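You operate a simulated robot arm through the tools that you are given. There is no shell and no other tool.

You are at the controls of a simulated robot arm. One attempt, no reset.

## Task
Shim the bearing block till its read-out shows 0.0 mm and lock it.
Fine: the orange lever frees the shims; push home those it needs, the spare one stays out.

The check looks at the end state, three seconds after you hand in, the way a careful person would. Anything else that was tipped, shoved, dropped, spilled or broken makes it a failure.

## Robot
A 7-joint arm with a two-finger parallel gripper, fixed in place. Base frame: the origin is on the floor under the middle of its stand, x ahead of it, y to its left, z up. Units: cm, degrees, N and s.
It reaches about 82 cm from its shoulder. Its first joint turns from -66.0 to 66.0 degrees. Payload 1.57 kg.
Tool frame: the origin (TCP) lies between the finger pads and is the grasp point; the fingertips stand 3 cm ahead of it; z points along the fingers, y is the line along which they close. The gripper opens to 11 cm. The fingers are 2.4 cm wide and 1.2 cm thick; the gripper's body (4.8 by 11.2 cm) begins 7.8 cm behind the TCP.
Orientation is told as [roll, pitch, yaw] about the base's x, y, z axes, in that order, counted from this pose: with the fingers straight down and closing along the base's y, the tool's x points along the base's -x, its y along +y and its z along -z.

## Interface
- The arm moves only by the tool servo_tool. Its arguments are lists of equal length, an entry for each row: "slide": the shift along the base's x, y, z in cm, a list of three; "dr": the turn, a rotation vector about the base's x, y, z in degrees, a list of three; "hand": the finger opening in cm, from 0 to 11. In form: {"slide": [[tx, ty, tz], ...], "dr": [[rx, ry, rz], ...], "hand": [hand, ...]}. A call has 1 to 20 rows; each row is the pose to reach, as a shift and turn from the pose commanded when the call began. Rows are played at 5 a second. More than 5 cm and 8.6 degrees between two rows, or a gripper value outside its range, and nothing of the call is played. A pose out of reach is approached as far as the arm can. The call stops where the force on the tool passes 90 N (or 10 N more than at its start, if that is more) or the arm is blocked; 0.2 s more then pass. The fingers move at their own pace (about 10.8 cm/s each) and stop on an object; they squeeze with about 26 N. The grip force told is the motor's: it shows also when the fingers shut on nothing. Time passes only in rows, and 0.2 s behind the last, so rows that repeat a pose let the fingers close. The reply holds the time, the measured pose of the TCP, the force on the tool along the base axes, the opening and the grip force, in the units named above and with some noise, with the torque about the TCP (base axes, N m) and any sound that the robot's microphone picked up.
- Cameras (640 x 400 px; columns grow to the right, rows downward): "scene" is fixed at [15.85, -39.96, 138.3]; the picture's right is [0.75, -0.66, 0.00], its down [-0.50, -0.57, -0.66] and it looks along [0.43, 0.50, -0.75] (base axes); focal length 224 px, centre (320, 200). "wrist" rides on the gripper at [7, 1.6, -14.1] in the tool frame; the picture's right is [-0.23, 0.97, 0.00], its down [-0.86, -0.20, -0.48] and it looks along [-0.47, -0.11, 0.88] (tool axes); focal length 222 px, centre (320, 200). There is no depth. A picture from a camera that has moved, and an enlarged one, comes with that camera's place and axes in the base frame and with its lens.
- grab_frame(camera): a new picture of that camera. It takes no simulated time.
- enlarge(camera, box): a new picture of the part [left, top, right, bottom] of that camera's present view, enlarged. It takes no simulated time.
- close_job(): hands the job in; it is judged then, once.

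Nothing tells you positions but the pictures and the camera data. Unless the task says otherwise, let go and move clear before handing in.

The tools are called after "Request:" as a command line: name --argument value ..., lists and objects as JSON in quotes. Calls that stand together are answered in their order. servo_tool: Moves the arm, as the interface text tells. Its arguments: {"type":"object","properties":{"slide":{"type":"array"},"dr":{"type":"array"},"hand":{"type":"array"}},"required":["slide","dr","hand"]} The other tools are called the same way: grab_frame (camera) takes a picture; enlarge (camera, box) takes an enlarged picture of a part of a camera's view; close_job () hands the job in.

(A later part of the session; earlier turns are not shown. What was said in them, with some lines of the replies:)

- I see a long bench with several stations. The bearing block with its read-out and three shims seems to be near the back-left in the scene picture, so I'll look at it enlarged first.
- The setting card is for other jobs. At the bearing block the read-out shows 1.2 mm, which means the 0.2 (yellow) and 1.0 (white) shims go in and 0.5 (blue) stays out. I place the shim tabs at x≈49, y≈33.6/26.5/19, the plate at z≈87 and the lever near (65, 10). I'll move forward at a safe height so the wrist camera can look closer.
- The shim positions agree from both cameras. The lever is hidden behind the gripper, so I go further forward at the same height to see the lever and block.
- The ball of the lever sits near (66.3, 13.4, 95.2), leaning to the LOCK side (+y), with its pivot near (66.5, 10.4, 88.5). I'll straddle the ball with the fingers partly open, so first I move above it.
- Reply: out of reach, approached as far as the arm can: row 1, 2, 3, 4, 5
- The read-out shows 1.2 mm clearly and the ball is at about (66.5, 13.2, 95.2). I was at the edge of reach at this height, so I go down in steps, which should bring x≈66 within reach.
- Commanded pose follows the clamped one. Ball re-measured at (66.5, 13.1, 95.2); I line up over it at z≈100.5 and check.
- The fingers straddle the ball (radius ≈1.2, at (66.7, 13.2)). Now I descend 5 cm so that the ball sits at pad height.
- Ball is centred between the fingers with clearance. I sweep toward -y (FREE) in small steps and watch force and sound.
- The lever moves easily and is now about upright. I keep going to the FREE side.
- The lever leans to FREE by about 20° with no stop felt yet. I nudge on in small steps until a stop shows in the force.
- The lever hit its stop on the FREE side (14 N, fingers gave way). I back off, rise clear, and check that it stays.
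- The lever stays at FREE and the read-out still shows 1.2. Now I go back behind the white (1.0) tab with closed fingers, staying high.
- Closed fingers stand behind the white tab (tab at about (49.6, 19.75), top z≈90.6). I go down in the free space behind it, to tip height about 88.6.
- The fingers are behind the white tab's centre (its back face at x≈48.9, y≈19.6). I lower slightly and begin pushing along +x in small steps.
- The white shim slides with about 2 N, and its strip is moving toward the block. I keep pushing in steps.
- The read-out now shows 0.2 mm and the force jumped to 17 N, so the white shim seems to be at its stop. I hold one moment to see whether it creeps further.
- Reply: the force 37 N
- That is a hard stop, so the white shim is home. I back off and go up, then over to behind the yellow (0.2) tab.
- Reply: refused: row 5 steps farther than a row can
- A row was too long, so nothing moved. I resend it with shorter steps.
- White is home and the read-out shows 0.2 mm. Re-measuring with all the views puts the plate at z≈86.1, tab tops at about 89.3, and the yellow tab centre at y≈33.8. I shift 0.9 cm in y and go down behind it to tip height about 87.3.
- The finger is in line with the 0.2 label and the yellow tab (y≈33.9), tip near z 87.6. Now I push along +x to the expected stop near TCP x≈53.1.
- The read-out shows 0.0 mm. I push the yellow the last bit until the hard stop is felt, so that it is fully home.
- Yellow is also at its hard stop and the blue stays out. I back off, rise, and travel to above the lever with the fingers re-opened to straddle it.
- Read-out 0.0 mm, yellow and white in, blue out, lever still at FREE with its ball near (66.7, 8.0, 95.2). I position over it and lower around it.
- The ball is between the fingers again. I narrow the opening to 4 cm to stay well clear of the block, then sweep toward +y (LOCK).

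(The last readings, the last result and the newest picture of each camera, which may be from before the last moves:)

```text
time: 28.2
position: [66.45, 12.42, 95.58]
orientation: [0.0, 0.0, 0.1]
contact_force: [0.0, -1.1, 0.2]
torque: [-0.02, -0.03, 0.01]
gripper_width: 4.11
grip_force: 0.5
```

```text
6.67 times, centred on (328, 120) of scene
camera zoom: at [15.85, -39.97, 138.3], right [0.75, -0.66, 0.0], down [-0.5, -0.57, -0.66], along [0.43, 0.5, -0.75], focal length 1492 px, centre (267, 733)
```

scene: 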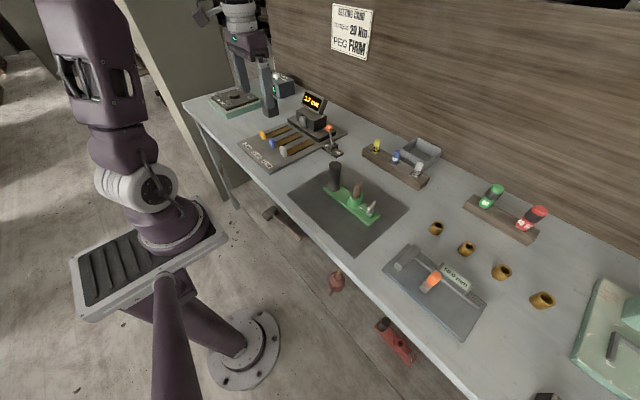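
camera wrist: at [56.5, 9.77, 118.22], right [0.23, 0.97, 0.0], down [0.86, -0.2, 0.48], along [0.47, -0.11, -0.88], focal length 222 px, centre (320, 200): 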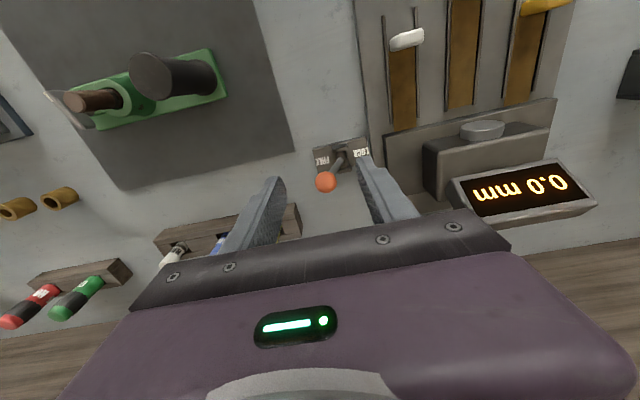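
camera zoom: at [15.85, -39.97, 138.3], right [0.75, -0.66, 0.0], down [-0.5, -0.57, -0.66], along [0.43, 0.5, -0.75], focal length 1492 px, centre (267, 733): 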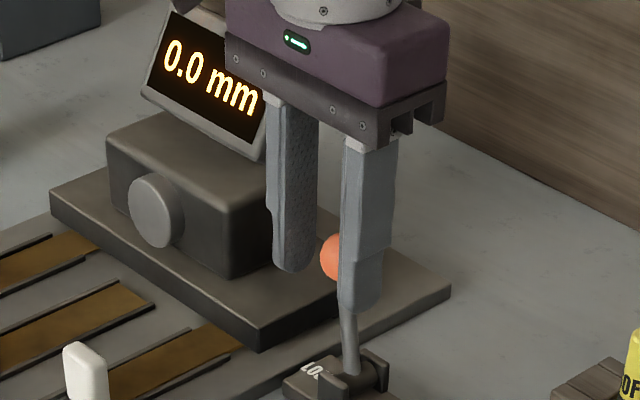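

The lever is moving toward LOCK easily. I continue to its stop in small steps.

Request:
servo_tool --slide '[[0, 0.5, 0], [0, 1.0, 0], [0, 1.4, 0], [0, 1.7, 0], [0, 2.0, 0]]' --dr '[[0, 0, 0], [0, 0, 0], [0, 0, 0], [0, 0, 0], [0, 0, 0]]' --hand '[4, 4, 4, 4, 4]'

Request:
enlarge --camera "wrist" --box '[200, 100, 440, 250]'

```text
time: 29.4
position: [66.44, 14.38, 95.57]
orientation: [-0.1, -0.1, -0.1]
contact_force: [-3.0, -14.6, 2.4]
torque: [-0.22, 0.19, -0.18]
gripper_width: 5.23
grip_force: 6.9
```

```text
2.67 times, centred on (320, 175) of wrist
camera zoom: at [59.52, 16.16, 109.82], right [0.23, 0.97, 0.0], down [0.86, -0.2, 0.48], along [0.47, -0.11, -0.88], focal length 592 px, centre (320, 267)
```

zoom: 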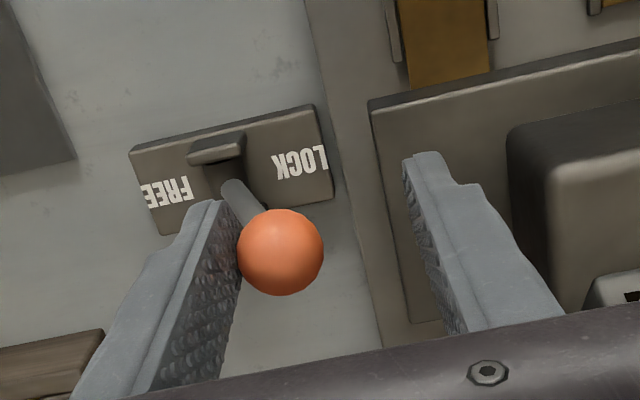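

The lever reached the LOCK stop (14.6 N). I centre the fingers off the ball, rise straight up and move clear.

Request:
servo_tool --slide '[[0, -0.7, 0], [0, -1.2, 0], [0, -1.2, 0], [0, -1.2, 3], [0, -1.2, 6.5], [-3, -1.2, 9.5], [-7, -1.2, 11], [-11.5, -1.2, 12], [-16, -1.2, 13]]' --dr '[[0, 0, 0], [0, 0, 0], [0, 0, 0], [0, 0, 0], [0, 0, 0], [0, 0, 0], [0, 0, 0], [0, 0, 0], [0, 0, 0]]' --hand '[4.5, 5.5, 5.5, 5.5, 5.5, 5.5, 5.5, 5.5, 5.5]'

Request:
enlarge --camera "scene" --box '[230, 80, 358, 160]'

Request:
grab_frame --camera "wrist"

Request:
grab_frame --camera "scene"

```text
time: 31.4
position: [50.47, 13.16, 108.63]
orientation: [0.1, -0.1, 0.1]
contact_force: [-0.4, -1.0, -0.6]
torque: [0.02, -0.03, 0.0]
gripper_width: 5.51
grip_force: 0.1
```

```text
5.00 times, centred on (294, 120) of scene
camera zoom: at [15.85, -39.96, 138.3], right [0.75, -0.66, 0.0], down [-0.5, -0.57, -0.66], along [0.43, 0.5, -0.75], focal length 1119 px, centre (450, 600)
```

zoom: 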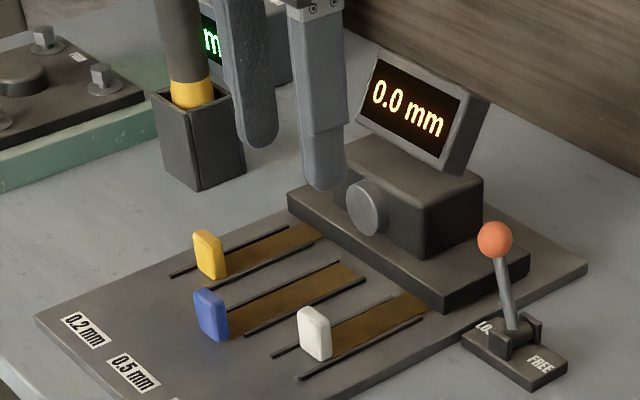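

```text
taken
camera wrist: at [43.49, 14.93, 122.79], right [0.23, 0.97, 0.0], down [0.85, -0.2, 0.48], along [0.47, -0.11, -0.88], focal length 222 px, centre (320, 200)
```

wrist: 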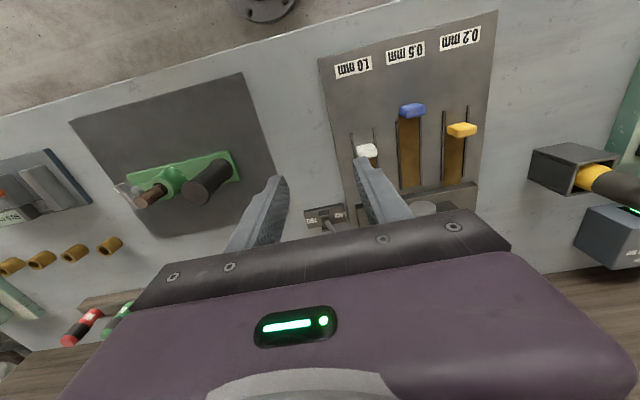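

```text
taken
```

scene: 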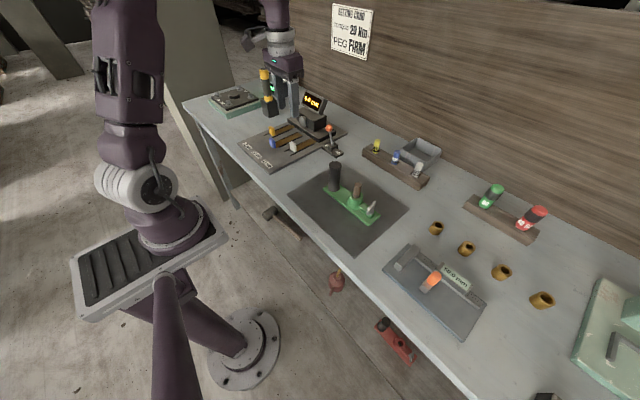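

The read-out shows 0.0 mm. The yellow and white shims are home, the blue one is still out, and the lever leans fully to LOCK. Nothing else on the bench has moved and the arm is clear, so I retreat a little further and take a last look.

Request:
servo_tool --slide '[[-4, 1, 1.5], [-8, 2, 3], [-12, 3, 4.5], [-12, 3, 4.5], [-12, 3, 4.5]]' --dr '[[0, 0, 0], [0, 0, 0], [0, 0, 0], [0, 0, 0], [0, 0, 0]]' --hand '[6, 6, 6, 6, 6]'

Request:
enlarge --camera "scene" --box '[230, 80, 358, 160]'

```text
time: 32.6
position: [38.45, 16.47, 113.27]
orientation: [0.0, 0.0, 0.0]
contact_force: [-0.7, -0.1, -0.7]
torque: [-0.04, -0.01, -0.03]
gripper_width: 6.0
grip_force: 0.1
```

```text
5.00 times, centred on (294, 120) of scene
camera zoom: at [15.85, -39.96, 138.3], right [0.75, -0.66, 0.0], down [-0.5, -0.57, -0.66], along [0.43, 0.5, -0.75], focal length 1119 px, centre (450, 600)
```

zoom: 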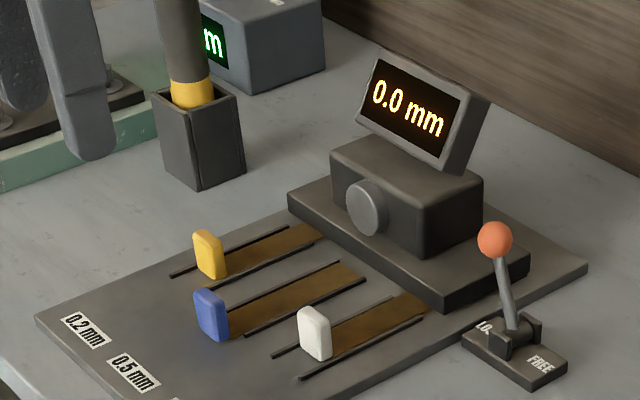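

The read-out is steady at 0.0 mm, the lever is at LOCK, the spare 0.5 shim is out, and the arm is clear. I'm handing in.

Request:
close_job

```text
The job is handed in.
```

The bearing block is shimmed and locked: its read-out shows 0.0 mm and the lever is at the LOCK stop. I've handed the job in, but no verdict has come back.

- **Shims:** it started at 1.2 mm, so I pushed in the 1.0 mm (white) and 0.2 mm (yellow) shims until each hit its hard stop. The 0.5 mm (blue) shim is the spare and stayed out.
- **Lever:** I moved it to FREE first, then back to LOCK once both shims were in. It was still leaning fully to LOCK after I let go.
- **Rest of the bench:** in the last full view nothing else looked moved, tipped or broken. The arm is clear of the bench.
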